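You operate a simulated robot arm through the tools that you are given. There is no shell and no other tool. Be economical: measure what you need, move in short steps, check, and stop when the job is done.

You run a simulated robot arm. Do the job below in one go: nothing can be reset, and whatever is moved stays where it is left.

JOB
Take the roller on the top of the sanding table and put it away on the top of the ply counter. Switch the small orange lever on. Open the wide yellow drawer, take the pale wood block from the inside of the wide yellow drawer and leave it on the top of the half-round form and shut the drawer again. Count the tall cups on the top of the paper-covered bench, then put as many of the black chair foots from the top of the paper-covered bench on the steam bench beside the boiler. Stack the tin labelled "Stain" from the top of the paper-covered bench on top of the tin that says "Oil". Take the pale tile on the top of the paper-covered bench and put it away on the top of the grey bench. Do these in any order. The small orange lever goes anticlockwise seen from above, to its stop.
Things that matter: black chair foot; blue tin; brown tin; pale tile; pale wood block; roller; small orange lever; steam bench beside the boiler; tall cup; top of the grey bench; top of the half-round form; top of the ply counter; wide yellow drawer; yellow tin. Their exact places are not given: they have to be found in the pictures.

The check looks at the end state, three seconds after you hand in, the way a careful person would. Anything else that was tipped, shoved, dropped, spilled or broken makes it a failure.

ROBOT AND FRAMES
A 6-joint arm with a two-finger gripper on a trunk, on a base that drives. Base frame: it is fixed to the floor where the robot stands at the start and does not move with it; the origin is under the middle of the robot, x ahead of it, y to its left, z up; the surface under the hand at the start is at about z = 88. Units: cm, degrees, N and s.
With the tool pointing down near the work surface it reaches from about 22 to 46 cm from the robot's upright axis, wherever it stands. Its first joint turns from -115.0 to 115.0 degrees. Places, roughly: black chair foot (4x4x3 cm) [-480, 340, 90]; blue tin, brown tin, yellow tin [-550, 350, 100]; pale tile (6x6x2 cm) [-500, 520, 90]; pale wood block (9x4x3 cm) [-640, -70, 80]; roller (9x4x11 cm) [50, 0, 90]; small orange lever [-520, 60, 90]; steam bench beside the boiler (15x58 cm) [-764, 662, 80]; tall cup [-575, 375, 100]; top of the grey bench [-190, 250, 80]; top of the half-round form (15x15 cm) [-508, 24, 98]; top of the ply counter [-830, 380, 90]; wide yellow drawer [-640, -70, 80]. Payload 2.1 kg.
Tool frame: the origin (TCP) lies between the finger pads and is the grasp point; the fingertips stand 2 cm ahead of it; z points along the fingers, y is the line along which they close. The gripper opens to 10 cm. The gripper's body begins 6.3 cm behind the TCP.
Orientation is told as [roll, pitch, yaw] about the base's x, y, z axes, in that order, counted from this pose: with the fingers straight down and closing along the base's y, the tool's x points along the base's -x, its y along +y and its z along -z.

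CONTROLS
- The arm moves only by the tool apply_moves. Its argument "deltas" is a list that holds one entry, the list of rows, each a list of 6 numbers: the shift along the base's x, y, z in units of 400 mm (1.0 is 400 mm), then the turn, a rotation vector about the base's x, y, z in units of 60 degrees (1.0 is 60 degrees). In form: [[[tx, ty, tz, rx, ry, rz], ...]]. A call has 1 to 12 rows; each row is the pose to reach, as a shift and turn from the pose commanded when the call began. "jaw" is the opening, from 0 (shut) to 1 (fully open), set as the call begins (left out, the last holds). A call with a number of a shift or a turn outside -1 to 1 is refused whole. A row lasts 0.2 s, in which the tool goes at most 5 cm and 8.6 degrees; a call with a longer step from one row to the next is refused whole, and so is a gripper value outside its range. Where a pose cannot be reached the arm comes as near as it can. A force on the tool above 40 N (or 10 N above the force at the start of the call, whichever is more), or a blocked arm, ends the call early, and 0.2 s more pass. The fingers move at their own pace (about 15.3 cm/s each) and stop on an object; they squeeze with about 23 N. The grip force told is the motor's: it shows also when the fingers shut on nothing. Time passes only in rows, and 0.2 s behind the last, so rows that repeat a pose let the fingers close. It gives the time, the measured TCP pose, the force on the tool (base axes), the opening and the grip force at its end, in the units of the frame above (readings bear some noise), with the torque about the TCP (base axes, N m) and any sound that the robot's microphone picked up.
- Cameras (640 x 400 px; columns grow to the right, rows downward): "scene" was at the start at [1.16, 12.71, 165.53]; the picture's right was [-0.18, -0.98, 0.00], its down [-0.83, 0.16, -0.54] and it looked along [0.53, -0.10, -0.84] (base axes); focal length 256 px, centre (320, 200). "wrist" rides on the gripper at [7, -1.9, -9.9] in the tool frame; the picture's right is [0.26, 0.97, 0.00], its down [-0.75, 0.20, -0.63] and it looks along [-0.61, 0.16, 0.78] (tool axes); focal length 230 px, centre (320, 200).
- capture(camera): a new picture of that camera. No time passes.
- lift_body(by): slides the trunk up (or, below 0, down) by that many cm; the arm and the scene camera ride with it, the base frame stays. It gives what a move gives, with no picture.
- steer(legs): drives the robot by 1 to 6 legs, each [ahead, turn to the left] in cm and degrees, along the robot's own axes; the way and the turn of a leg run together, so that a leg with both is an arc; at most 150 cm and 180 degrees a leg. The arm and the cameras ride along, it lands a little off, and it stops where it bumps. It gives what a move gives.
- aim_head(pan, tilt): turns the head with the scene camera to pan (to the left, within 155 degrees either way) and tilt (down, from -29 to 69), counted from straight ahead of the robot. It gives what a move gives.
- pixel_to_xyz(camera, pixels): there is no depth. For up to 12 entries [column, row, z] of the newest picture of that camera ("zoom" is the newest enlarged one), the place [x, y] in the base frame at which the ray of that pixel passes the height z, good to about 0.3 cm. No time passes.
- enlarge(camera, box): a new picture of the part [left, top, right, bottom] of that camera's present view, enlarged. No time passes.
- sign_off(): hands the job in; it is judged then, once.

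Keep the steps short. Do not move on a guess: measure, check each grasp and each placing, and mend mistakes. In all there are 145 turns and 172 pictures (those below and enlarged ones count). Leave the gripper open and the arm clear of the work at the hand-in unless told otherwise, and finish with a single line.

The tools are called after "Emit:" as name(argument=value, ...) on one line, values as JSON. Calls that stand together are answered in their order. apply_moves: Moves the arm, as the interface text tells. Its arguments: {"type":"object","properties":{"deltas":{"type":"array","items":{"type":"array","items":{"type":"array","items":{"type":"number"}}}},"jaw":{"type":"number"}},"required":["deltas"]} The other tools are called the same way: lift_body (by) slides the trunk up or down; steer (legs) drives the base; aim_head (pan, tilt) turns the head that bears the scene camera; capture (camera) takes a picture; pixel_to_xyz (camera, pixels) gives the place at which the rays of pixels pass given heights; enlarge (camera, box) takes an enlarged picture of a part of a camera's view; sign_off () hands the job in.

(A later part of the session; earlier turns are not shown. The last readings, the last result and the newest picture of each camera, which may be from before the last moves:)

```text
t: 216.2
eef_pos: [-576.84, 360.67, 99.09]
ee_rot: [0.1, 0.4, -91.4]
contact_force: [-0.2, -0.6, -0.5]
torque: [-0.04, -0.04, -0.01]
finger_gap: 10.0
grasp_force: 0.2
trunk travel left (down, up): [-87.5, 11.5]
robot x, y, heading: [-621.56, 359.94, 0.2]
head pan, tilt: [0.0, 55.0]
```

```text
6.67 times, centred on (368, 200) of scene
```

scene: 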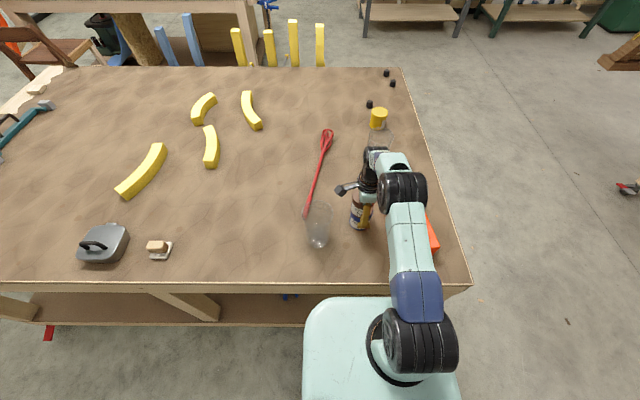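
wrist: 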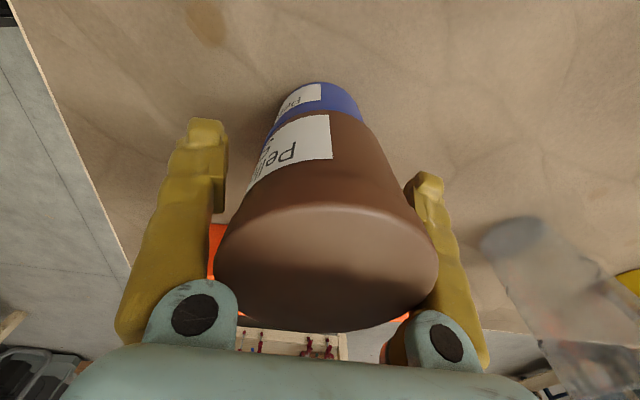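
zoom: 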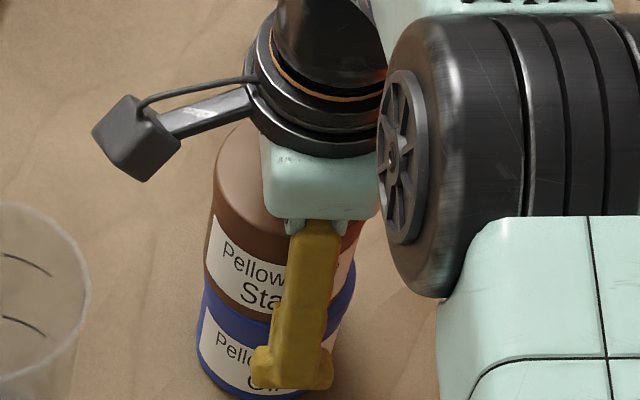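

That was refused for too long a step, and nothing moved. I'll repeat with shorter steps.

Emit:
apply_moves(deltas=[[[0.008, 0, 0.02, 0, 0, 0], [0.008, 0, 0.08, 0, 0, 0], [0.008, 0, 0.18, 0, 0, 0], [0.008, 0, 0.28, 0, 0, 0], [-0.05, 0, 0.36, 0, 0, 0], [-0.15, 0, 0.36, 0, 0, 0], [-0.25, 0, 0.36, 0, 0, 0], [-0.35, 0, 0.36, 0, 0, 0], [-0.45, 0, 0.36, 0, 0, 0], [-0.54, 0, 0.36, 0, 0, 0]]])

Emit:
capture(camera="scene")

Emit:
enlarge(camera="scene", box=[320, 170, 416, 230])

```text
t: 218.4
eef_pos: [-598.75, 360.68, 113.57]
ee_rot: [0.3, 0.5, -91.3]
contact_force: [0.0, -0.1, 0.4]
torque: [0.02, -0.03, 0.03]
finger_gap: 9.98
grasp_force: 0.1
trunk travel left (down, up): [-87.5, 11.5]
robot x, y, heading: [-622.07, 359.93, 0.4]
head pan, tilt: [0.0, 55.0]
```

```text
100 pictures are left
```

scene: 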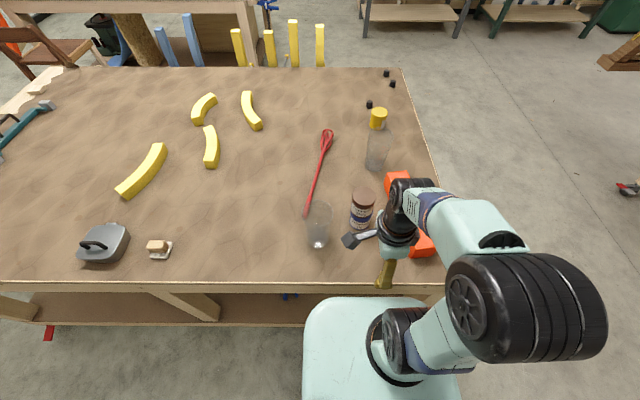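

```text
6.67 times, centred on (368, 200) of scene
```

zoom: 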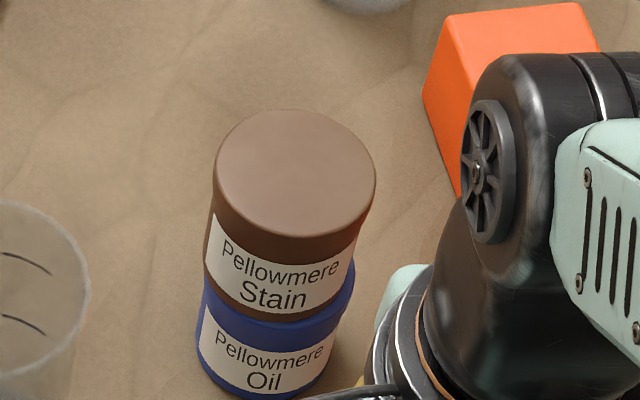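

The stack is good. Next are the chair feet: I'll drive back round to the south-east part of the bench.

Emit:
steer(legs=[[-45, 0], [0, -90], [108, 0], [0, 90], [150, 0], [27, 0]])

Emit:
steer(legs=[[0, 90]])

Emit:
aim_head(pan=0, tilt=45)

Emit:
capture(camera="scene")

```text
t: 242.5
eef_pos: [-468.93, 253.66, 113.6]
ee_rot: [0.0, 0.3, -90.5]
contact_force: [-0.2, -0.5, 0.0]
torque: [0.01, 0.02, -0.02]
finger_gap: 9.99
grasp_force: 0.0
trunk travel left (down, up): [-87.5, 11.5]
robot x, y, heading: [-492.32, 252.35, 0.9]
head pan, tilt: [0.0, 55.0]
```

```text
t: 246.8
eef_pos: [-493.55, 275.58, 113.51]
ee_rot: [0.1, 0.5, 0.4]
contact_force: [0.6, -0.6, -0.4]
torque: [-0.04, 0.04, 0.01]
finger_gap: 9.97
grasp_force: 0.1
trunk travel left (down, up): [-87.5, 11.5]
robot x, y, heading: [-491.7, 252.87, 92.1]
head pan, tilt: [0.0, 55.0]
```

```text
t: 247.5
eef_pos: [-493.75, 275.61, 113.57]
ee_rot: [0.1, 0.5, 0.5]
contact_force: [-0.6, -0.6, 1.1]
torque: [-0.01, -0.01, -0.01]
finger_gap: 9.98
grasp_force: 0.0
trunk travel left (down, up): [-87.5, 11.5]
robot x, y, heading: [-491.84, 252.78, 92.1]
head pan, tilt: [0.0, 45.0]
```

```text
98 pictures are left
```

scene: 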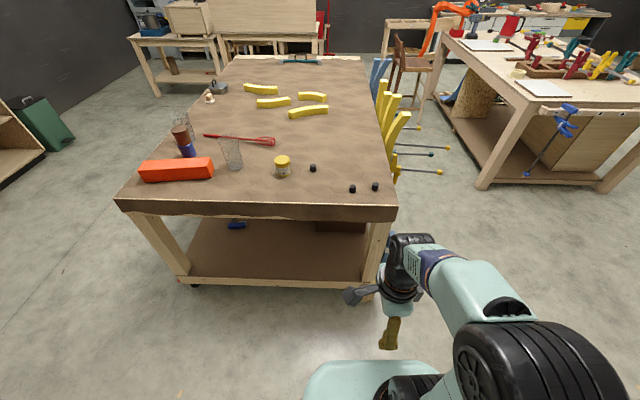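

Emit:
steer(legs=[[0, -3], [48, 0]])

Emit:
aim_head(pan=-10, tilt=60)

Emit:
capture(camera="scene")

Emit:
capture(camera="wrist")

```text
t: 250.8
eef_pos: [-491.79, 322.85, 113.47]
ee_rot: [0.1, 0.3, -2.3]
contact_force: [-0.1, -0.1, 0.4]
torque: [0.04, -0.01, -0.02]
finger_gap: 10.0
grasp_force: 0.0
trunk travel left (down, up): [-87.5, 11.5]
robot x, y, heading: [-491.22, 299.95, 89.3]
head pan, tilt: [0.0, 45.0]
```

```text
t: 251.5
eef_pos: [-491.93, 322.92, 113.6]
ee_rot: [0.1, 0.3, -2.3]
contact_force: [-0.1, -0.7, 0.3]
torque: [-0.01, 0.0, 0.03]
finger_gap: 10.0
grasp_force: 0.1
trunk travel left (down, up): [-87.5, 11.5]
robot x, y, heading: [-491.1, 299.78, 89.0]
head pan, tilt: [-10.0, 60.0]
```

```text
97 pictures are left
```

scene: 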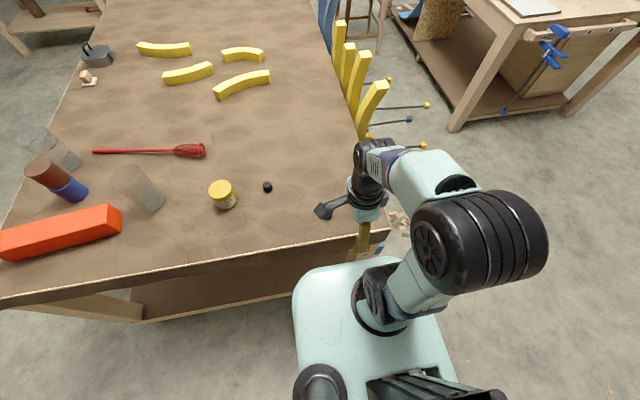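

```text
96 pictures are left
```

wrist: 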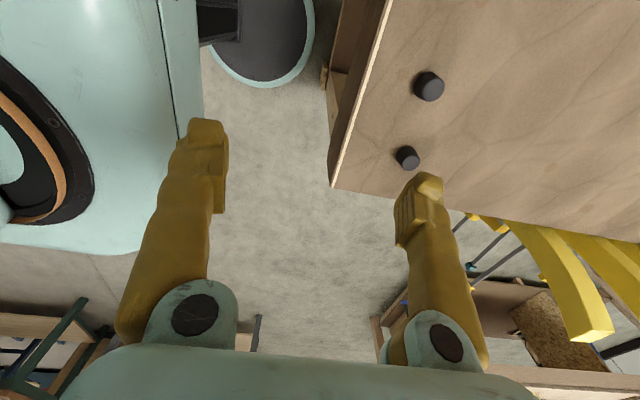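

Emit:
enlarge(camera="wrist", box=[370, 50, 466, 190])

Emit:
pixel_to_xyz(camera="wrist", pixels=[[432, 88, 91], [427, 85, 88], [409, 159, 91], [405, 156, 88]])

```text
2.86 times, centred on (418, 120) of wrist
```

zoom: 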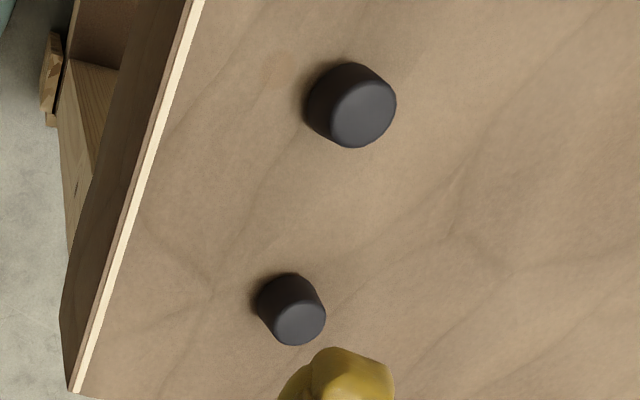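

```text
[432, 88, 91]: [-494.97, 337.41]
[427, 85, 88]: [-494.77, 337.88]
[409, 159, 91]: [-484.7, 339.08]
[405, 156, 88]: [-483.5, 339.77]
```

Foot A is at about (−494, 338.2) and foot B at about (−484, 339.4). I'll move above A.

Emit:
apply_moves(deltas=[[[-0.02, 0.1, 0, 0, 0, 0], [-0.05, 0.2, 0, 0, 0, 0], [-0.055, 0.3, 0, 0, 0, 0], [-0.055, 0.385, -0.05, 0, 0, 0], [-0.055, 0.385, -0.15, 0, 0, 0], [-0.055, 0.385, -0.25, 0, 0, 0], [-0.055, 0.385, -0.35, 0, 0, 0]]], jaw=0.7)

Emit:
capture(camera="wrist")

```text
t: 253.1
eef_pos: [-493.86, 338.63, 99.5]
ee_rot: [0.0, 0.3, -2.4]
contact_force: [-0.3, -0.1, -0.4]
torque: [-0.02, -0.04, -0.03]
finger_gap: 6.98
grasp_force: 0.0
trunk travel left (down, up): [-87.5, 11.5]
robot x, y, heading: [-491.39, 299.5, 89.1]
head pan, tilt: [-10.0, 60.0]
```

```text
94 pictures are left
```

wrist: 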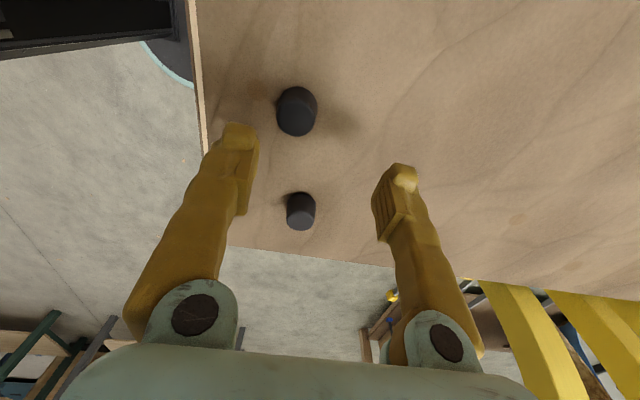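

Emit:
pixel_to_xyz(camera="wrist", pixels=[[297, 122, 91], [296, 105, 88], [300, 217, 91]])

```text
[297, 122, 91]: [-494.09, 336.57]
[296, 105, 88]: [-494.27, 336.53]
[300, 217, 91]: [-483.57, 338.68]
```

Foot A is at (−494.1, 336.6). I'll align and descend to z≈90.8, then close.

Emit:
apply_moves(deltas=[[[-0.003, -0.05, -0.03, 0, 0, 0], [-0.003, -0.05, -0.1, 0, 0, 0], [-0.003, -0.05, -0.17, 0, 0, 0]]])

Emit:
capture(camera="wrist")

```text
t: 253.9
eef_pos: [-494.01, 336.32, 92.6]
ee_rot: [0.1, 0.3, -2.5]
contact_force: [-0.3, -0.2, -0.1]
torque: [0.02, 0.0, -0.01]
finger_gap: 7.0
grasp_force: 0.1
trunk travel left (down, up): [-87.5, 11.5]
robot x, y, heading: [-491.19, 299.62, 89.2]
head pan, tilt: [-10.0, 60.0]
```

```text
93 pictures are left
```

wrist: 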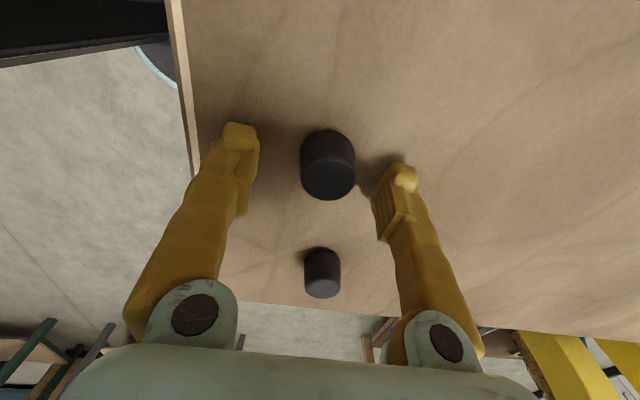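

Emit:
apply_moves(deltas=[[[0, 0.003, -0.025, 0, 0, 0], [0, 0.003, -0.047, 0, 0, 0]]])

Emit:
apply_moves(deltas=[[[0, 0, 0, 0, 0, 0], [0, 0, 0, 0, 0, 0], [0, 0, 0, 0, 0, 0]]], jaw=0)

Emit:
apply_moves(deltas=[[[0, 0, 0.05, 0, 0, 0], [0, 0, 0.15, 0, 0, 0], [0, 0, 0.25, 0, 0, 0], [0, -0.08, 0.32, 0, 0, 0], [0, -0.18, 0.37, 0, 0, 0], [0, -0.28, 0.4, 0, 0, 0], [0, -0.34, 0.45, 0, 0, 0], [0, -0.34, 0.55, 0, 0, 0]]])

Emit:
capture(camera="wrist")

```text
t: 254.4
eef_pos: [-493.94, 336.41, 92.03]
ee_rot: [0.6, 0.5, -2.4]
contact_force: [1.1, -1.4, 19.5]
torque: [-0.88, -0.01, -0.03]
finger_gap: 7.22
grasp_force: 2.0
trunk travel left (down, up): [-87.5, 11.5]
robot x, y, heading: [-491.01, 299.8, 89.3]
head pan, tilt: [-10.0, 60.0]
stopped in row 2: the force on the tool passed its limit at 54 N (the readings are from after the stop); the commanded pose is now the measured one
```

```text
t: 254.7
eef_pos: [-494.05, 335.76, 92.11]
ee_rot: [-0.4, 0.4, -2.4]
contact_force: [-1.3, -14.4, 23.9]
torque: [0.21, -0.02, 0.03]
finger_gap: 2.88
grasp_force: 44.9
trunk travel left (down, up): [-87.5, 11.5]
robot x, y, heading: [-491.22, 299.84, 89.2]
head pan, tilt: [-10.0, 60.0]
stopped in row 1: the force on the tool passed its limit at 52 N (the readings are from after the stop); the commanded pose is now the measured one
```

```text
t: 256.5
eef_pos: [-493.94, 322.43, 113.82]
ee_rot: [-0.2, 0.2, -2.5]
contact_force: [-1.2, -0.1, 0.2]
torque: [0.01, 0.01, 0.0]
finger_gap: 2.89
grasp_force: 23.3
trunk travel left (down, up): [-87.5, 11.5]
robot x, y, heading: [-491.69, 299.63, 89.1]
head pan, tilt: [-10.0, 60.0]
```

```text
92 pictures are left
```

wrist: 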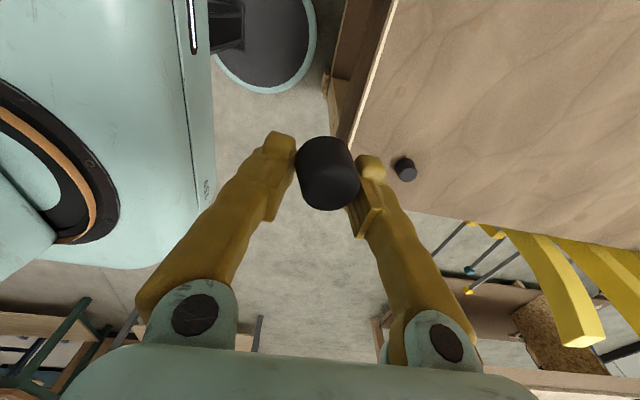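

The bench surface is evidently at z≈90 here, and the foot is held (gap 2.9). I'll drive toward the steam bench and look.

Emit:
steer(legs=[[-48, 0], [0, 91], [150, 0], [50, 0], [0, -90], [150, 0]])

Emit:
aim_head(pan=0, tilt=20)

Emit:
capture(camera="scene")

```text
t: 283.7
eef_pos: [-685.69, 431.25, 113.7]
ee_rot: [-0.2, 0.3, -5.6]
contact_force: [0.2, 0.0, -0.5]
torque: [0.01, 0.0, -0.01]
finger_gap: 2.65
grasp_force: 23.1
trunk travel left (down, up): [-87.5, 11.5]
robot x, y, heading: [-683.95, 408.25, 86.1]
head pan, tilt: [-10.0, 60.0]
```

```text
t: 284.8
eef_pos: [-685.57, 431.28, 113.87]
ee_rot: [-0.4, 0.3, -5.6]
contact_force: [-0.3, 0.5, -0.6]
torque: [0.01, 0.02, 0.03]
finger_gap: 2.64
grasp_force: 22.6
trunk travel left (down, up): [-87.5, 11.5]
robot x, y, heading: [-684.26, 408.69, 86.2]
head pan, tilt: [0.0, 20.0]
```

```text
91 pictures are left
```

scene: 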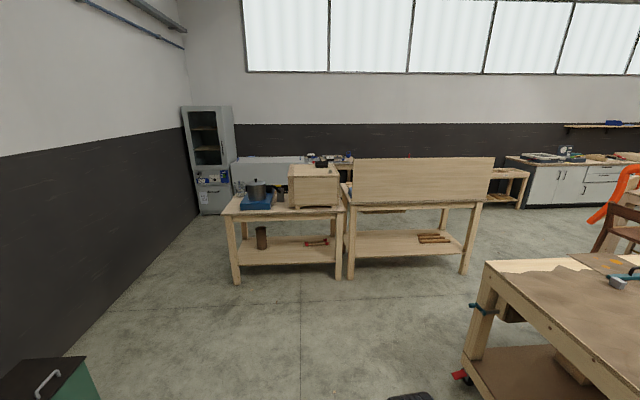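

The steam bench with the boiler is ahead at (285,205). The gap is creeping, so I'll check the foot and measure.

Emit:
enlarge(camera="wrist", box=[240, 110, 400, 230])

Emit:
enlarge(camera="scene", box=[215, 150, 375, 290])

Emit:
pixel_to_xyz(camera="scene", pixels=[[237, 283, 0], [338, 279, 0], [350, 278, 0], [222, 217, 80], [340, 211, 80], [290, 213, 80], [345, 200, 80], [235, 196, 80], [468, 383, 0], [470, 276, 0]])

```text
3.33 times, centred on (320, 170) of wrist
```

zoom: 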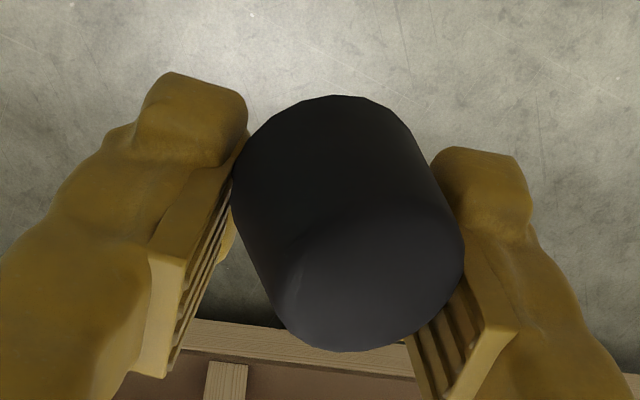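

```text
2.86 times, centred on (295, 220) of scene
```

zoom: 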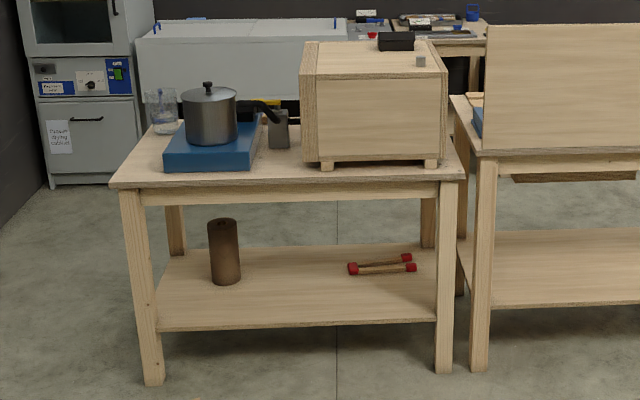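

```text
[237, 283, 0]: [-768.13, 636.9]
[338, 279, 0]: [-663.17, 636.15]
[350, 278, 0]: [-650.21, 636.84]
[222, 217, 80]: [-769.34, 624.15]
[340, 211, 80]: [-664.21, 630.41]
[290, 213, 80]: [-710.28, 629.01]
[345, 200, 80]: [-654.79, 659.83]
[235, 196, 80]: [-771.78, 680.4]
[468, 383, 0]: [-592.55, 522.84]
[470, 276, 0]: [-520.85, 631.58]
```

The free strip is left of the boiler. I'll drive to about (−760, 590) facing +y.

Emit:
steer(legs=[[0, 26], [150, 0], [42, 0], [0, -22]])

Emit:
aim_head(pan=0, tilt=50)

Emit:
capture(camera="scene")

```text
t: 296.8
eef_pos: [-759.22, 607.5, 113.8]
ee_rot: [-0.2, 0.3, -1.6]
contact_force: [0.7, -0.3, -0.1]
torque: [-0.01, 0.0, 0.02]
finger_gap: 2.58
grasp_force: 23.2
trunk travel left (down, up): [-87.5, 11.5]
robot x, y, heading: [-756.04, 585.14, 90.3]
head pan, tilt: [0.0, 20.0]
```

```text
t: 297.7
eef_pos: [-759.24, 607.52, 113.79]
ee_rot: [-0.3, 0.3, -1.5]
contact_force: [0.1, 0.2, -0.2]
torque: [-0.04, 0.01, 0.01]
finger_gap: 2.6
grasp_force: 22.9
trunk travel left (down, up): [-87.5, 11.5]
robot x, y, heading: [-756.25, 584.63, 90.2]
head pan, tilt: [0.0, 50.0]
```

```text
88 pictures are left
```

scene: 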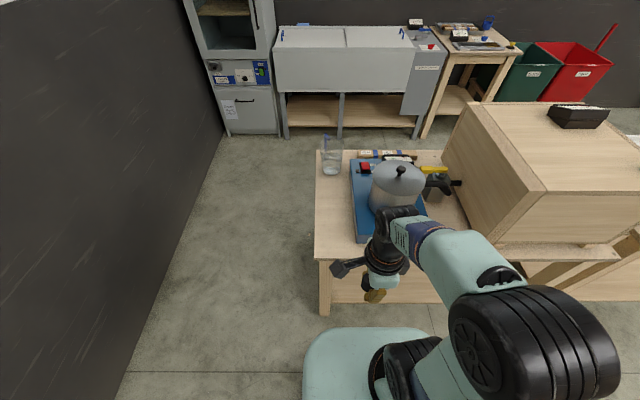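

Emit:
pixel_to_xyz(camera="scene", pixels=[[314, 258, 80], [316, 152, 80], [355, 243, 80], [349, 160, 80], [314, 258, 78], [316, 152, 78], [314, 258, 84], [331, 175, 80], [325, 316, 0]])

Emit:
enlarge(camera="scene", box=[300, 140, 460, 270])

```text
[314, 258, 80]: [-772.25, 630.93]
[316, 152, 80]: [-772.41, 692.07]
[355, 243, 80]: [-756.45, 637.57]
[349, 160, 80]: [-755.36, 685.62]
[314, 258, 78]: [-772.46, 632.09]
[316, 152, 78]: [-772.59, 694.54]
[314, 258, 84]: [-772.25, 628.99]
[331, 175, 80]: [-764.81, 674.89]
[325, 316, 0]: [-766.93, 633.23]
```

```text
3.08 times, centred on (380, 205) of scene
```

zoom: 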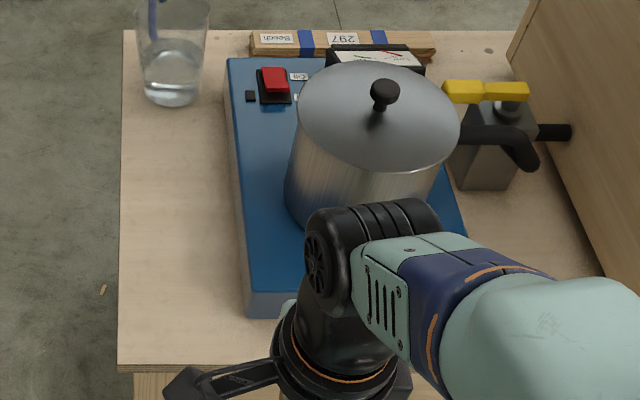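

The strip spans x −772…−757, y 631…692, with a glass at y≈677. I'll place the first foot at (−764.5, 650). Driving 20 cm ahead.

Emit:
steer(legs=[[20, 0]])

Emit:
apply_moves(deltas=[[[-0.04, 0.08, 0, 0, 0, 0], [-0.09, 0.16, 0, 0, 0, 0], [-0.13, 0.24, 0, 0, 0, 0], [-0.13, 0.34, 0, 0, 0, 0], [-0.13, 0.44, 0, 0, 0, 0], [-0.13, 0.54, 0, 0, 0, 0], [-0.13, 0.54, -0.1, 0, 0, 0], [-0.13, 0.54, -0.2, 0, 0, 0], [-0.13, 0.54, -0.3, 0, 0, 0], [-0.13, 0.54, -0.4, 0, 0, 0]]])

Emit:
capture(camera="scene")

Emit:
capture(camera="wrist")

```text
t: 299.3
eef_pos: [-759.36, 627.42, 113.82]
ee_rot: [-0.2, 0.4, -1.5]
contact_force: [0.0, 0.8, 0.1]
torque: [-0.03, 0.0, 0.03]
finger_gap: 2.59
grasp_force: 22.9
trunk travel left (down, up): [-87.5, 11.5]
robot x, y, heading: [-756.64, 604.8, 90.3]
head pan, tilt: [0.0, 50.0]
```

```text
t: 301.5
eef_pos: [-764.39, 649.13, 97.6]
ee_rot: [-0.3, 0.3, -1.5]
contact_force: [-0.4, -0.7, -0.4]
torque: [0.02, 0.02, -0.01]
finger_gap: 2.51
grasp_force: 23.1
trunk travel left (down, up): [-87.5, 11.5]
robot x, y, heading: [-755.96, 604.96, 90.2]
head pan, tilt: [0.0, 50.0]
```

```text
86 pictures are left
```

scene: 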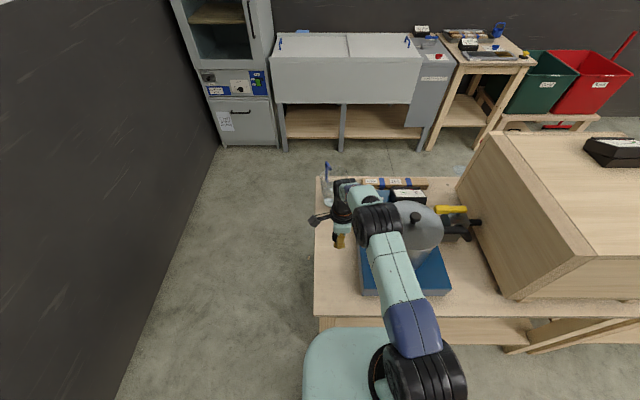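

```text
85 pictures are left
```

wrist: 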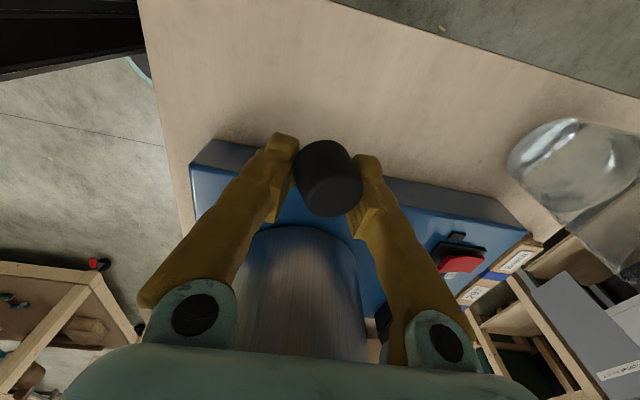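

Emit:
apply_moves(deltas=[[[-0.015, 0, -0.1, 0, 0, 0], [-0.015, 0, -0.2, 0, 0, 0], [-0.015, 0, -0.3, 0, 0, 0], [-0.015, 0, -0.34, 0, 0, 0]]])

Emit:
capture(camera="wrist")

Emit:
enlarge(camera="scene", box=[300, 170, 420, 270])

```text
t: 302.5
eef_pos: [-764.89, 648.16, 84.5]
ee_rot: [-0.3, 0.3, -1.5]
contact_force: [-0.4, 0.6, 0.1]
torque: [0.0, 0.02, -0.03]
finger_gap: 2.51
grasp_force: 22.8
out of reach, approached as far as the arm can: row 3, 4
trunk travel left (down, up): [-87.5, 11.5]
robot x, y, heading: [-756.42, 604.75, 90.3]
head pan, tilt: [0.0, 50.0]
```

```text
84 pictures are left
```

wrist: 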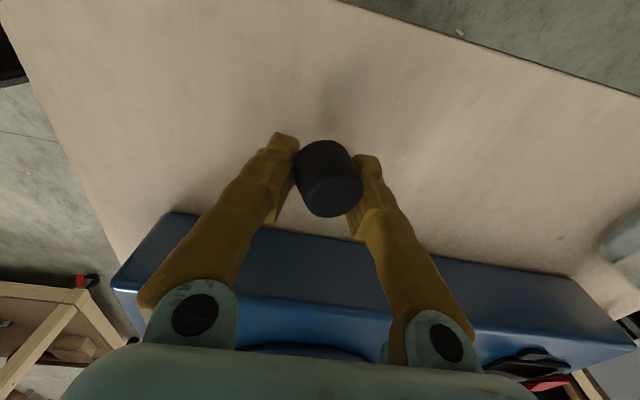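

```text
4.00 times, centred on (360, 220) of scene
```

zoom: 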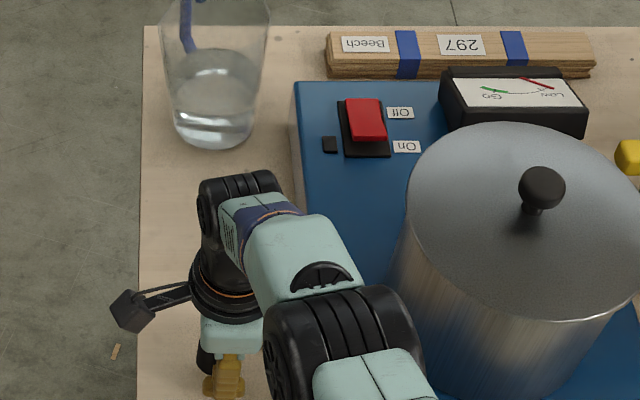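

At the reach limit, so I'll pull back 2 cm in y and continue down in small steps.

Emit:
apply_moves(deltas=[[[0, -0.05, 0, 0, 0, 0], [0, -0.05, -0.015, 0, 0, 0], [0, -0.05, -0.03, 0, 0, 0]]])

Emit:
apply_moves(deltas=[[[0, 0, -0.01, 0, 0, 0], [0, 0, -0.02, 0, 0, 0]]])

Emit:
apply_moves(deltas=[[[0, 0, -0.01, 0, 0, 0], [0, 0, -0.02, 0, 0, 0]]])

```text
t: 303.3
eef_pos: [-764.76, 646.27, 83.46]
ee_rot: [-0.3, 0.3, -1.6]
contact_force: [0.2, 0.1, -0.6]
torque: [0.01, -0.01, 0.01]
finger_gap: 2.5
grasp_force: 23.3
trunk travel left (down, up): [-87.5, 11.5]
robot x, y, heading: [-756.11, 604.79, 90.1]
head pan, tilt: [0.0, 50.0]
```

```text
t: 303.9
eef_pos: [-764.93, 646.23, 82.57]
ee_rot: [-0.3, 0.3, -1.5]
contact_force: [-0.3, 0.3, 0.6]
torque: [-0.04, -0.03, 0.02]
finger_gap: 2.51
grasp_force: 22.9
trunk travel left (down, up): [-87.5, 11.5]
robot x, y, heading: [-756.16, 604.62, 90.4]
head pan, tilt: [0.0, 50.0]
```

```text
t: 304.5
eef_pos: [-764.96, 646.18, 81.89]
ee_rot: [-0.2, 0.4, -1.5]
contact_force: [1.2, 0.3, 6.7]
torque: [0.19, -0.05, 0.01]
finger_gap: 2.5
grasp_force: 23.4
trunk travel left (down, up): [-87.5, 11.5]
robot x, y, heading: [-756.39, 604.85, 90.3]
head pan, tilt: [0.0, 50.0]
```

Contact at z≈81.9. I'll open the jaw moderately and rise.

Emit:
apply_moves(deltas=[[[0, 0, 0, 0, 0, 0], [0, 0, 0, 0, 0, 0]]], jaw=0.6)

Emit:
apply_moves(deltas=[[[0, 0, 0.05, 0, 0, 0], [0, 0, 0.15, 0, 0, 0], [0, 0, 0.25, 0, 0, 0], [0, 0, 0.35, 0, 0, 0], [0, 0, 0.45, 0, 0, 0], [0, 0, 0.56, 0, 0, 0], [0, 0, 0.67, 0, 0, 0], [0, 0, 0.78, 0, 0, 0]]])

Emit:
capture(camera="wrist")

Emit:
apply_moves(deltas=[[[0, -0.1, 0, 0, 0, 0], [0.03, -0.2, 0, 0, 0, 0], [0.08, -0.3, 0, 0, 0, 0], [0.13, -0.4, 0, 0, 0, 0], [0.18, -0.46, 0, 0, 0, 0]]])

Emit:
enlarge(camera="scene", box=[300, 170, 460, 320])

```text
t: 305.1
eef_pos: [-764.91, 646.06, 81.98]
ee_rot: [-0.1, 0.3, -1.6]
contact_force: [-0.6, -2.3, 13.5]
torque: [0.3, -0.02, 0.01]
finger_gap: 5.6
grasp_force: 0.2
trunk travel left (down, up): [-87.5, 11.5]
robot x, y, heading: [-756.32, 604.66, 90.3]
head pan, tilt: [0.0, 50.0]
```

```text
t: 306.9
eef_pos: [-764.96, 646.06, 112.82]
ee_rot: [-0.3, 0.3, -1.5]
contact_force: [0.0, 0.9, -0.6]
torque: [0.03, 0.02, 0.0]
finger_gap: 5.97
grasp_force: 0.1
trunk travel left (down, up): [-87.5, 11.5]
robot x, y, heading: [-756.22, 604.93, 90.3]
head pan, tilt: [0.0, 50.0]
```

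```text
82 pictures are left
```

wrist: 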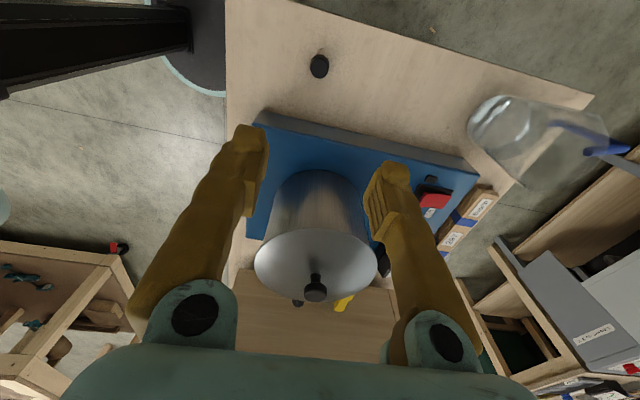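

```text
t: 308.1
eef_pos: [-757.66, 627.47, 113.04]
ee_rot: [-0.2, 0.5, -1.5]
contact_force: [0.1, 1.0, -0.1]
torque: [-0.01, 0.01, 0.01]
finger_gap: 6.02
grasp_force: 0.0
trunk travel left (down, up): [-87.5, 11.5]
robot x, y, heading: [-756.51, 604.95, 90.3]
head pan, tilt: [0.0, 50.0]
```

```text
2.67 times, centred on (380, 245) of scene
```

zoom: 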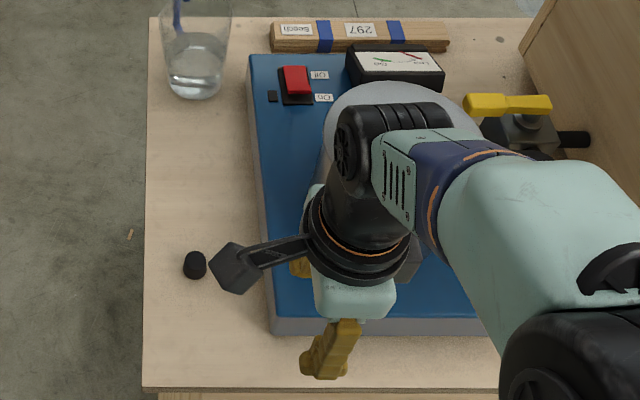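

The first foot stands. I'll return for foot B the same way.

Emit:
steer(legs=[[-20, 0], [0, 22], [-150, 0], [-42, 0], [0, -22], [-150, 0]])

Emit:
steer(legs=[[0, -90]])

```text
t: 328.2
eef_pos: [-686.3, 282.84, 113.02]
ee_rot: [-0.4, 0.4, -1.7]
contact_force: [-0.1, 0.2, 0.0]
torque: [-0.03, -0.01, -0.02]
finger_gap: 6.01
grasp_force: 0.2
trunk travel left (down, up): [-87.5, 11.5]
robot x, y, heading: [-684.83, 260.17, 90.2]
head pan, tilt: [0.0, 50.0]
```

```text
t: 332.4
eef_pos: [-662.21, 261.22, 113.04]
ee_rot: [-0.3, 0.3, -91.8]
contact_force: [-0.1, -0.3, -0.5]
torque: [0.0, 0.01, 0.0]
finger_gap: 6.02
grasp_force: 0.0
trunk travel left (down, up): [-87.5, 11.5]
robot x, y, heading: [-685.19, 259.83, -0.3]
head pan, tilt: [0.0, 50.0]
```

Emit:
steer(legs=[[150, 0], [50, 0], [0, 90]])

Emit:
aim_head(pan=-5, tilt=50)

Emit:
capture(camera="scene")

```text
t: 346.1
eef_pos: [-486.38, 285.38, 113.06]
ee_rot: [-0.2, 0.4, -1.7]
contact_force: [-0.7, -0.2, 0.6]
torque: [-0.01, 0.0, 0.0]
finger_gap: 6.0
grasp_force: 0.1
trunk travel left (down, up): [-87.5, 11.5]
robot x, y, heading: [-485.02, 262.06, 90.4]
head pan, tilt: [0.0, 50.0]
```

```text
t: 346.8
eef_pos: [-486.31, 285.33, 112.98]
ee_rot: [-0.3, 0.3, -1.6]
contact_force: [-0.2, -0.2, -1.0]
torque: [0.01, -0.01, -0.01]
finger_gap: 6.01
grasp_force: 0.1
trunk travel left (down, up): [-87.5, 11.5]
robot x, y, heading: [-485.25, 262.11, 90.1]
head pan, tilt: [-5.0, 50.0]
```

```text
80 pictures are left
```

scene: 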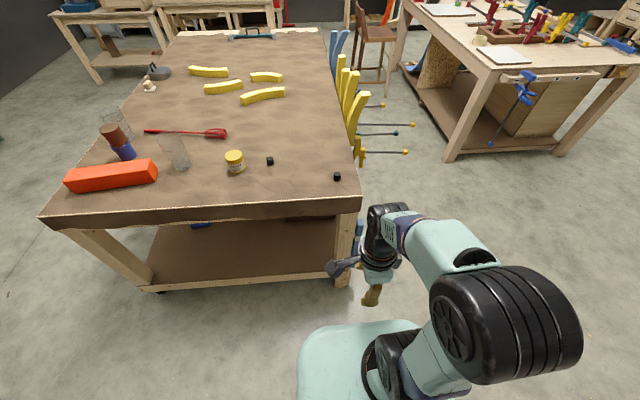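

Emit:
steer(legs=[[38, 0]])

Emit:
apply_moves(deltas=[[[0.02, 0.1, 0, 0, 0, 0], [0.05, 0.2, 0, 0, 0, 0], [0.06, 0.3, 0, 0, 0, 0], [0.06, 0.36, -0.05, 0, 0, 0], [0.06, 0.36, -0.15, 0, 0, 0], [0.06, 0.36, -0.25, 0, 0, 0], [0.06, 0.36, -0.33, 0, 0, 0]]], jaw=0.7)

Emit:
capture(camera="wrist")

```text
t: 349.2
eef_pos: [-486.49, 323.73, 112.99]
ee_rot: [-0.3, 0.4, -1.4]
contact_force: [-0.1, 0.4, -0.9]
torque: [0.01, 0.01, 0.01]
finger_gap: 6.04
grasp_force: 0.1
trunk travel left (down, up): [-87.5, 11.5]
robot x, y, heading: [-485.35, 301.23, 90.4]
head pan, tilt: [-5.0, 50.0]
```

```text
t: 350.8
eef_pos: [-484.2, 338.27, 99.5]
ee_rot: [-0.3, 0.3, -1.4]
contact_force: [0.8, 0.5, 0.9]
torque: [-0.01, -0.01, 0.0]
finger_gap: 7.02
grasp_force: 0.0
trunk travel left (down, up): [-87.5, 11.5]
robot x, y, heading: [-484.85, 301.08, 89.9]
head pan, tilt: [-5.0, 50.0]
```

```text
79 pictures are left
```

wrist: 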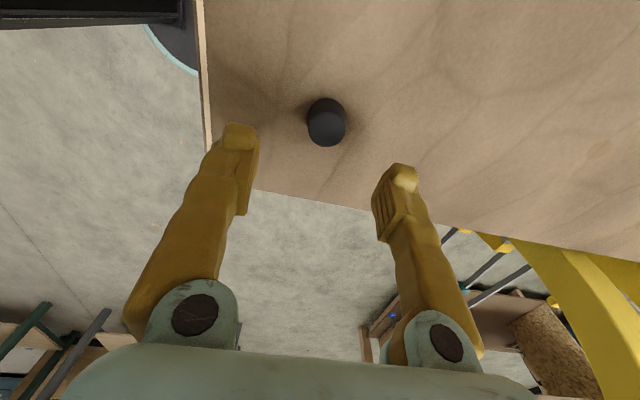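

Emit:
pixel_to_xyz(camera="wrist", pixels=[[327, 130, 93], [326, 112, 90]])

```text
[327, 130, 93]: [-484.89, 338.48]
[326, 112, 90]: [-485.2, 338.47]
```

Emit:
apply_moves(deltas=[[[-0.018, 0.006, -0.05, 0, 0, 0], [-0.018, 0.006, -0.12, 0, 0, 0], [-0.018, 0.006, -0.175, 0, 0, 0]]])

Emit:
apply_moves(deltas=[[[0, 0, 0, 0, 0, 0], [0, 0, 0, 0, 0, 0], [0, 0, 0, 0, 0, 0]]], jaw=0)

Emit:
apply_moves(deltas=[[[0, 0, 0.05, 0, 0, 0], [0, 0, 0.15, 0, 0, 0], [0, 0, 0.25, 0, 0, 0], [0, -0.08, 0.32, 0, 0, 0], [0, -0.18, 0.37, 0, 0, 0], [0, -0.28, 0.4, 0, 0, 0], [0, -0.37, 0.45, 0, 0, 0], [0, -0.37, 0.53, 0, 0, 0]]])

Emit:
capture(camera="wrist")

```text
t: 351.6
eef_pos: [-484.81, 338.42, 92.69]
ee_rot: [-0.4, 0.4, -1.6]
contact_force: [-0.2, 0.3, -0.2]
torque: [0.02, 0.01, 0.01]
finger_gap: 7.0
grasp_force: 0.0
trunk travel left (down, up): [-87.5, 11.5]
robot x, y, heading: [-484.87, 301.08, 90.3]
head pan, tilt: [-5.0, 50.0]
```

```text
t: 352.4
eef_pos: [-484.73, 338.25, 92.67]
ee_rot: [-0.2, 0.2, -1.6]
contact_force: [-0.4, 0.5, -0.1]
torque: [-0.02, 0.0, 0.02]
finger_gap: 2.84
grasp_force: 22.9
trunk travel left (down, up): [-87.5, 11.5]
robot x, y, heading: [-485.04, 301.14, 90.2]
head pan, tilt: [-5.0, 50.0]
```

```text
t: 354.2
eef_pos: [-484.79, 323.62, 113.71]
ee_rot: [-0.3, 0.2, -1.5]
contact_force: [-0.1, -0.1, -0.1]
torque: [-0.03, 0.05, 0.01]
finger_gap: 2.8
grasp_force: 22.7
trunk travel left (down, up): [-87.5, 11.5]
robot x, y, heading: [-485.27, 301.13, 90.2]
head pan, tilt: [-5.0, 50.0]
```

```text
78 pictures are left
```

wrist: 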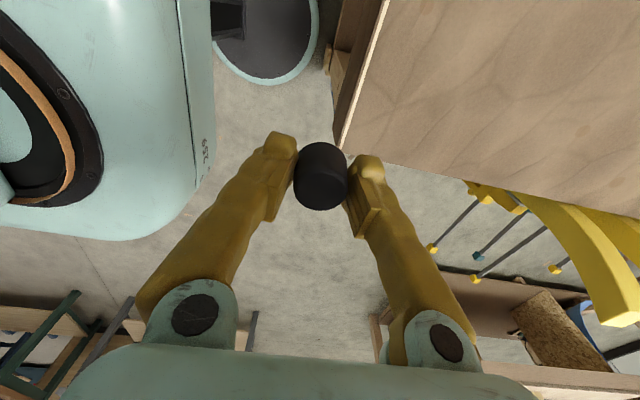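

Foot B is held. Driving to the steam bench.

Emit:
steer(legs=[[-45, 0], [0, 90], [150, 0], [50, 0], [0, -78], [150, 0]])

Emit:
steer(legs=[[150, 0]])

```text
t: 380.9
eef_pos: [-731.96, 412.07, 113.87]
ee_rot: [-0.3, 0.3, 14.0]
contact_force: [-0.4, 0.2, -1.2]
torque: [0.0, -0.02, 0.02]
finger_gap: 2.83
grasp_force: 22.9
trunk travel left (down, up): [-87.5, 11.5]
robot x, y, heading: [-726.21, 389.67, 105.8]
head pan, tilt: [-5.0, 50.0]
```

```text
t: 388.3
eef_pos: [-770.99, 556.5, 113.92]
ee_rot: [-0.3, 0.3, 13.2]
contact_force: [-0.6, -0.4, 0.4]
torque: [0.04, -0.02, -0.04]
finger_gap: 2.8
grasp_force: 23.4
trunk travel left (down, up): [-87.5, 11.5]
robot x, y, heading: [-765.61, 534.43, 104.8]
head pan, tilt: [-5.0, 50.0]
```

Emit:
steer(legs=[[0, -21], [51, 0], [0, 6]])

Emit:
capture(camera="scene")

Emit:
pixel_to_xyz(camera="scene", pixels=[[320, 200, 80]])

```text
t: 392.9
eef_pos: [-759.04, 607.7, 113.92]
ee_rot: [-0.3, 0.3, -2.5]
contact_force: [0.4, -0.6, -0.3]
torque: [-0.02, -0.02, -0.02]
finger_gap: 2.82
grasp_force: 23.0
trunk travel left (down, up): [-87.5, 11.5]
robot x, y, heading: [-760.15, 585.05, 89.2]
head pan, tilt: [-5.0, 50.0]
```

```text
77 pictures are left
```

scene: 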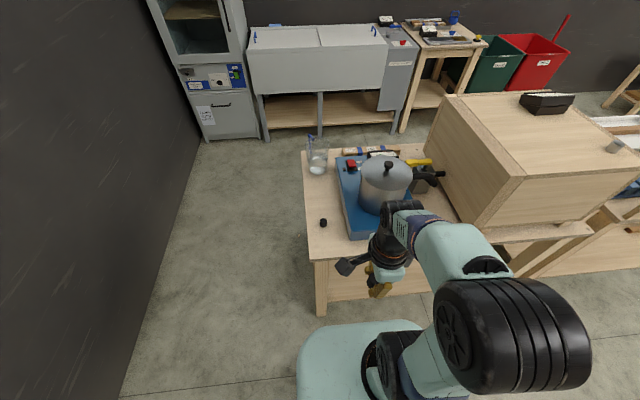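

```text
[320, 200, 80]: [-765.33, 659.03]
```

Emit:
pixel_to_xyz(camera="scene", pixels=[[323, 222, 83], [323, 228, 80], [306, 256, 80], [349, 240, 80]])

Emit:
steer(legs=[[18, 0]])

```text
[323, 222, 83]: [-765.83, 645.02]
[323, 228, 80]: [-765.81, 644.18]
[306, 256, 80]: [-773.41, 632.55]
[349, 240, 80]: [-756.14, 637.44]
```

```text
t: 394.5
eef_pos: [-758.71, 625.62, 113.87]
ee_rot: [-0.2, 0.3, -2.5]
contact_force: [-0.9, -1.3, -0.4]
torque: [0.02, -0.02, 0.01]
finger_gap: 2.8
grasp_force: 23.0
trunk travel left (down, up): [-87.5, 11.5]
robot x, y, heading: [-759.54, 603.09, 89.4]
head pan, tilt: [-5.0, 50.0]
```

Placing foot B at (−765, 636.8), in front of foot A (at y 645).

Emit:
apply_moves(deltas=[[[-0.05, 0.08, 0, 0, 0, 0], [-0.1, 0.16, 0, 0, 0, 0], [-0.155, 0.24, 0, 0, 0, 0], [-0.155, 0.28, -0.05, 0, 0, 0], [-0.155, 0.28, -0.15, 0, 0, 0], [-0.155, 0.28, -0.25, 0, 0, 0], [-0.155, 0.28, -0.35, 0, 0, 0], [-0.155, 0.28, -0.45, 0, 0, 0], [-0.155, 0.28, -0.55, 0, 0, 0], [-0.155, 0.28, -0.65, 0, 0, 0], [-0.155, 0.28, -0.72, 0, 0, 0]]])

Emit:
capture(camera="wrist")

```text
t: 396.9
eef_pos: [-764.99, 637.14, 84.77]
ee_rot: [-0.3, 0.5, -2.5]
contact_force: [0.9, 0.4, 0.9]
torque: [-0.02, -0.01, 0.0]
finger_gap: 2.82
grasp_force: 23.1
trunk travel left (down, up): [-87.5, 11.5]
robot x, y, heading: [-759.6, 603.14, 89.1]
head pan, tilt: [-5.0, 50.0]
```

```text
76 pictures are left
```

wrist: 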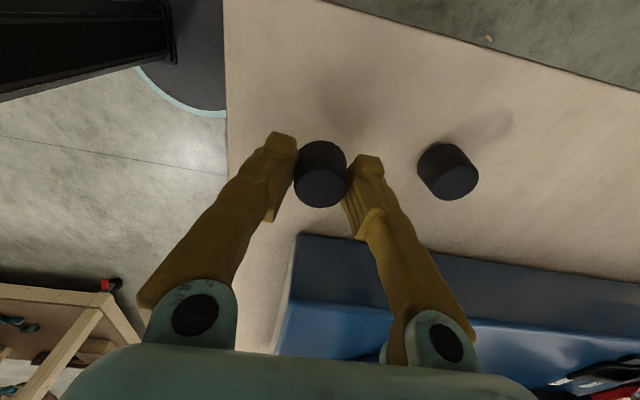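

Emit:
apply_moves(deltas=[[[0, 0, -0.02, 0, 0, 0], [0, 0, -0.04, 0, 0, 0], [0, 0, -0.05, 0, 0, 0]]])

Emit:
apply_moves(deltas=[[[0, 0, -0.005, 0, 0, 0], [0, 0, -0.008, 0, 0, 0]]])

Emit:
apply_moves(deltas=[[[0, 0, 0, 0, 0, 0], [0, 0, 0, 0, 0, 0]]], jaw=0.48)

Emit:
apply_moves(deltas=[[[0, 0, 0.05, 0, 0, 0], [0, 0, 0.15, 0, 0, 0], [0, 0, 0.25, 0, 0, 0], [0, 0, 0.35, 0, 0, 0], [0, 0, 0.45, 0, 0, 0], [0, 0, 0.56, 0, 0, 0], [0, 0, 0.67, 0, 0, 0], [0, -0.06, 0.77, 0, 0, 0], [0.05, -0.15, 0.77, 0, 0, 0], [0.1, -0.25, 0.77, 0, 0, 0]]])

Emit:
capture(camera="wrist")

Emit:
enlarge(camera="scene", box=[280, 170, 440, 320])

```text
t: 397.7
eef_pos: [-765.02, 637.16, 83.0]
ee_rot: [-0.3, 0.2, -2.5]
contact_force: [-0.5, 0.6, 0.1]
torque: [0.01, 0.03, 0.05]
finger_gap: 2.79
grasp_force: 23.0
trunk travel left (down, up): [-87.5, 11.5]
robot x, y, heading: [-759.64, 603.21, 88.8]
head pan, tilt: [-5.0, 50.0]
```

```text
t: 398.3
eef_pos: [-765.05, 636.99, 82.65]
ee_rot: [-0.3, 0.3, -2.5]
contact_force: [0.8, -0.2, 0.3]
torque: [0.02, 0.0, 0.02]
finger_gap: 2.8
grasp_force: 22.4
trunk travel left (down, up): [-87.5, 11.5]
robot x, y, heading: [-759.64, 603.31, 89.1]
head pan, tilt: [-5.0, 50.0]
```

```text
t: 398.9
eef_pos: [-765.08, 637.12, 82.71]
ee_rot: [-0.3, 0.3, -2.5]
contact_force: [0.2, 1.1, 0.9]
torque: [0.02, 0.01, -0.02]
finger_gap: 4.81
grasp_force: 0.1
trunk travel left (down, up): [-87.5, 11.5]
robot x, y, heading: [-759.5, 603.37, 89.1]
head pan, tilt: [-5.0, 50.0]
```

```text
t: 401.1
eef_pos: [-760.9, 626.54, 113.6]
ee_rot: [-0.3, 0.4, -2.6]
contact_force: [0.1, -0.6, -0.5]
torque: [0.01, 0.01, 0.01]
finger_gap: 4.79
grasp_force: 0.1
trunk travel left (down, up): [-87.5, 11.5]
robot x, y, heading: [-759.54, 603.18, 89.2]
head pan, tilt: [-5.0, 50.0]
```

```text
75 pictures are left
```

wrist: 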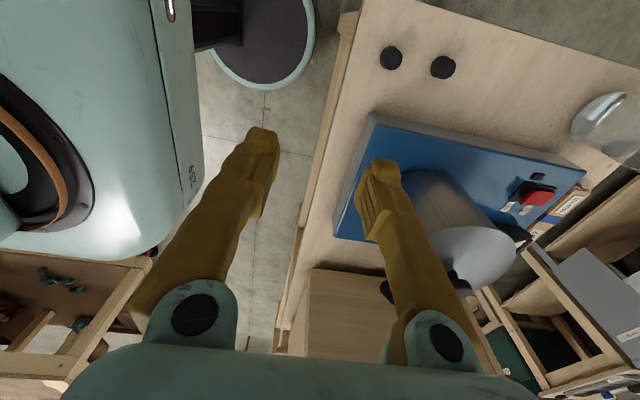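

```text
2.67 times, centred on (360, 245) of scene
```

zoom: 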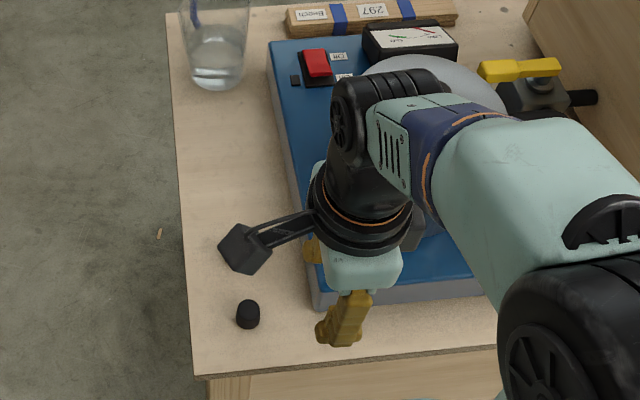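

Both feet are placed. Next is the pale tile at the north end of the paper bench. I'll drive along the north lane (y≈585) and look.

Emit:
steer(legs=[[-18, 0], [0, -90], [130, 0]])

Emit:
aim_head(pan=-20, tilt=35)

Emit:
capture(camera="scene")

```text
t: 412.4
eef_pos: [-607.42, 585.26, 113.68]
ee_rot: [-0.2, 0.3, -92.5]
contact_force: [-0.4, -0.3, -0.9]
torque: [0.02, 0.01, -0.06]
finger_gap: 4.79
grasp_force: 0.1
trunk travel left (down, up): [-87.5, 11.5]
robot x, y, heading: [-630.89, 583.96, -1.0]
head pan, tilt: [-5.0, 50.0]
```

```text
t: 413.2
eef_pos: [-607.36, 585.41, 113.64]
ee_rot: [-0.5, 0.3, -92.5]
contact_force: [0.6, 0.0, 0.3]
torque: [0.02, -0.03, -0.02]
finger_gap: 4.82
grasp_force: 0.1
trunk travel left (down, up): [-87.5, 11.5]
robot x, y, heading: [-631.12, 583.94, -1.0]
head pan, tilt: [-20.0, 35.0]
```

```text
73 pictures are left
```

scene: 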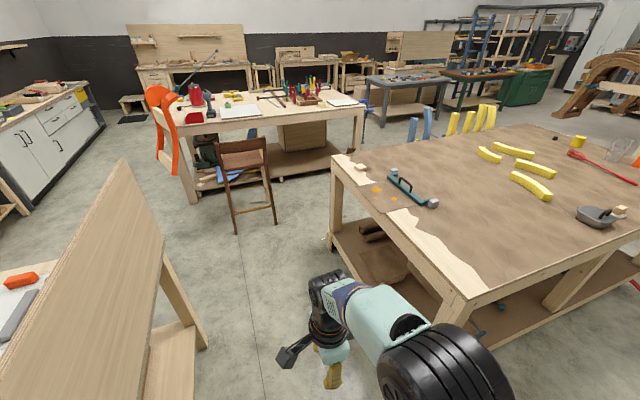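

Emit:
enlarge(camera="scene", box=[320, 145, 448, 225])

Emit:
pixel_to_xyz(camera="scene", pixels=[[331, 158, 90], [360, 168, 91], [470, 300, 90], [330, 246, 0], [200, 345, 0], [395, 173, 90], [435, 203, 90], [238, 233, 0], [275, 222, 0]])

```text
5.00 times, centred on (384, 185) of scene
```

zoom: 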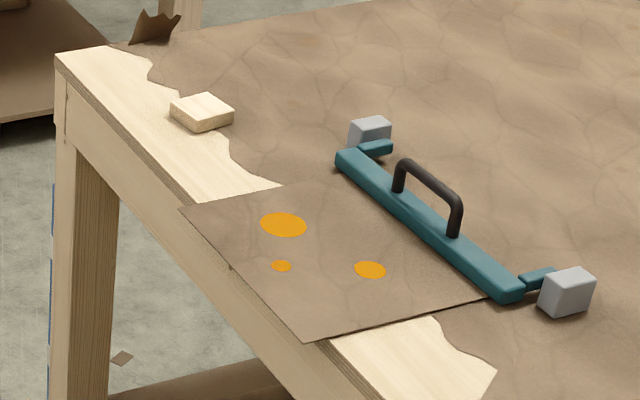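

```text
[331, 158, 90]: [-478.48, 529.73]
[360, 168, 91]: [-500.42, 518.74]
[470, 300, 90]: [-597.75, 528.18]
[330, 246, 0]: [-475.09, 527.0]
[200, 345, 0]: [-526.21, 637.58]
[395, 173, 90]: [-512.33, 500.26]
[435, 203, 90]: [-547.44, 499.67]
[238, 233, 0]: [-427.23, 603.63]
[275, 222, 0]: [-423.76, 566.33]
```

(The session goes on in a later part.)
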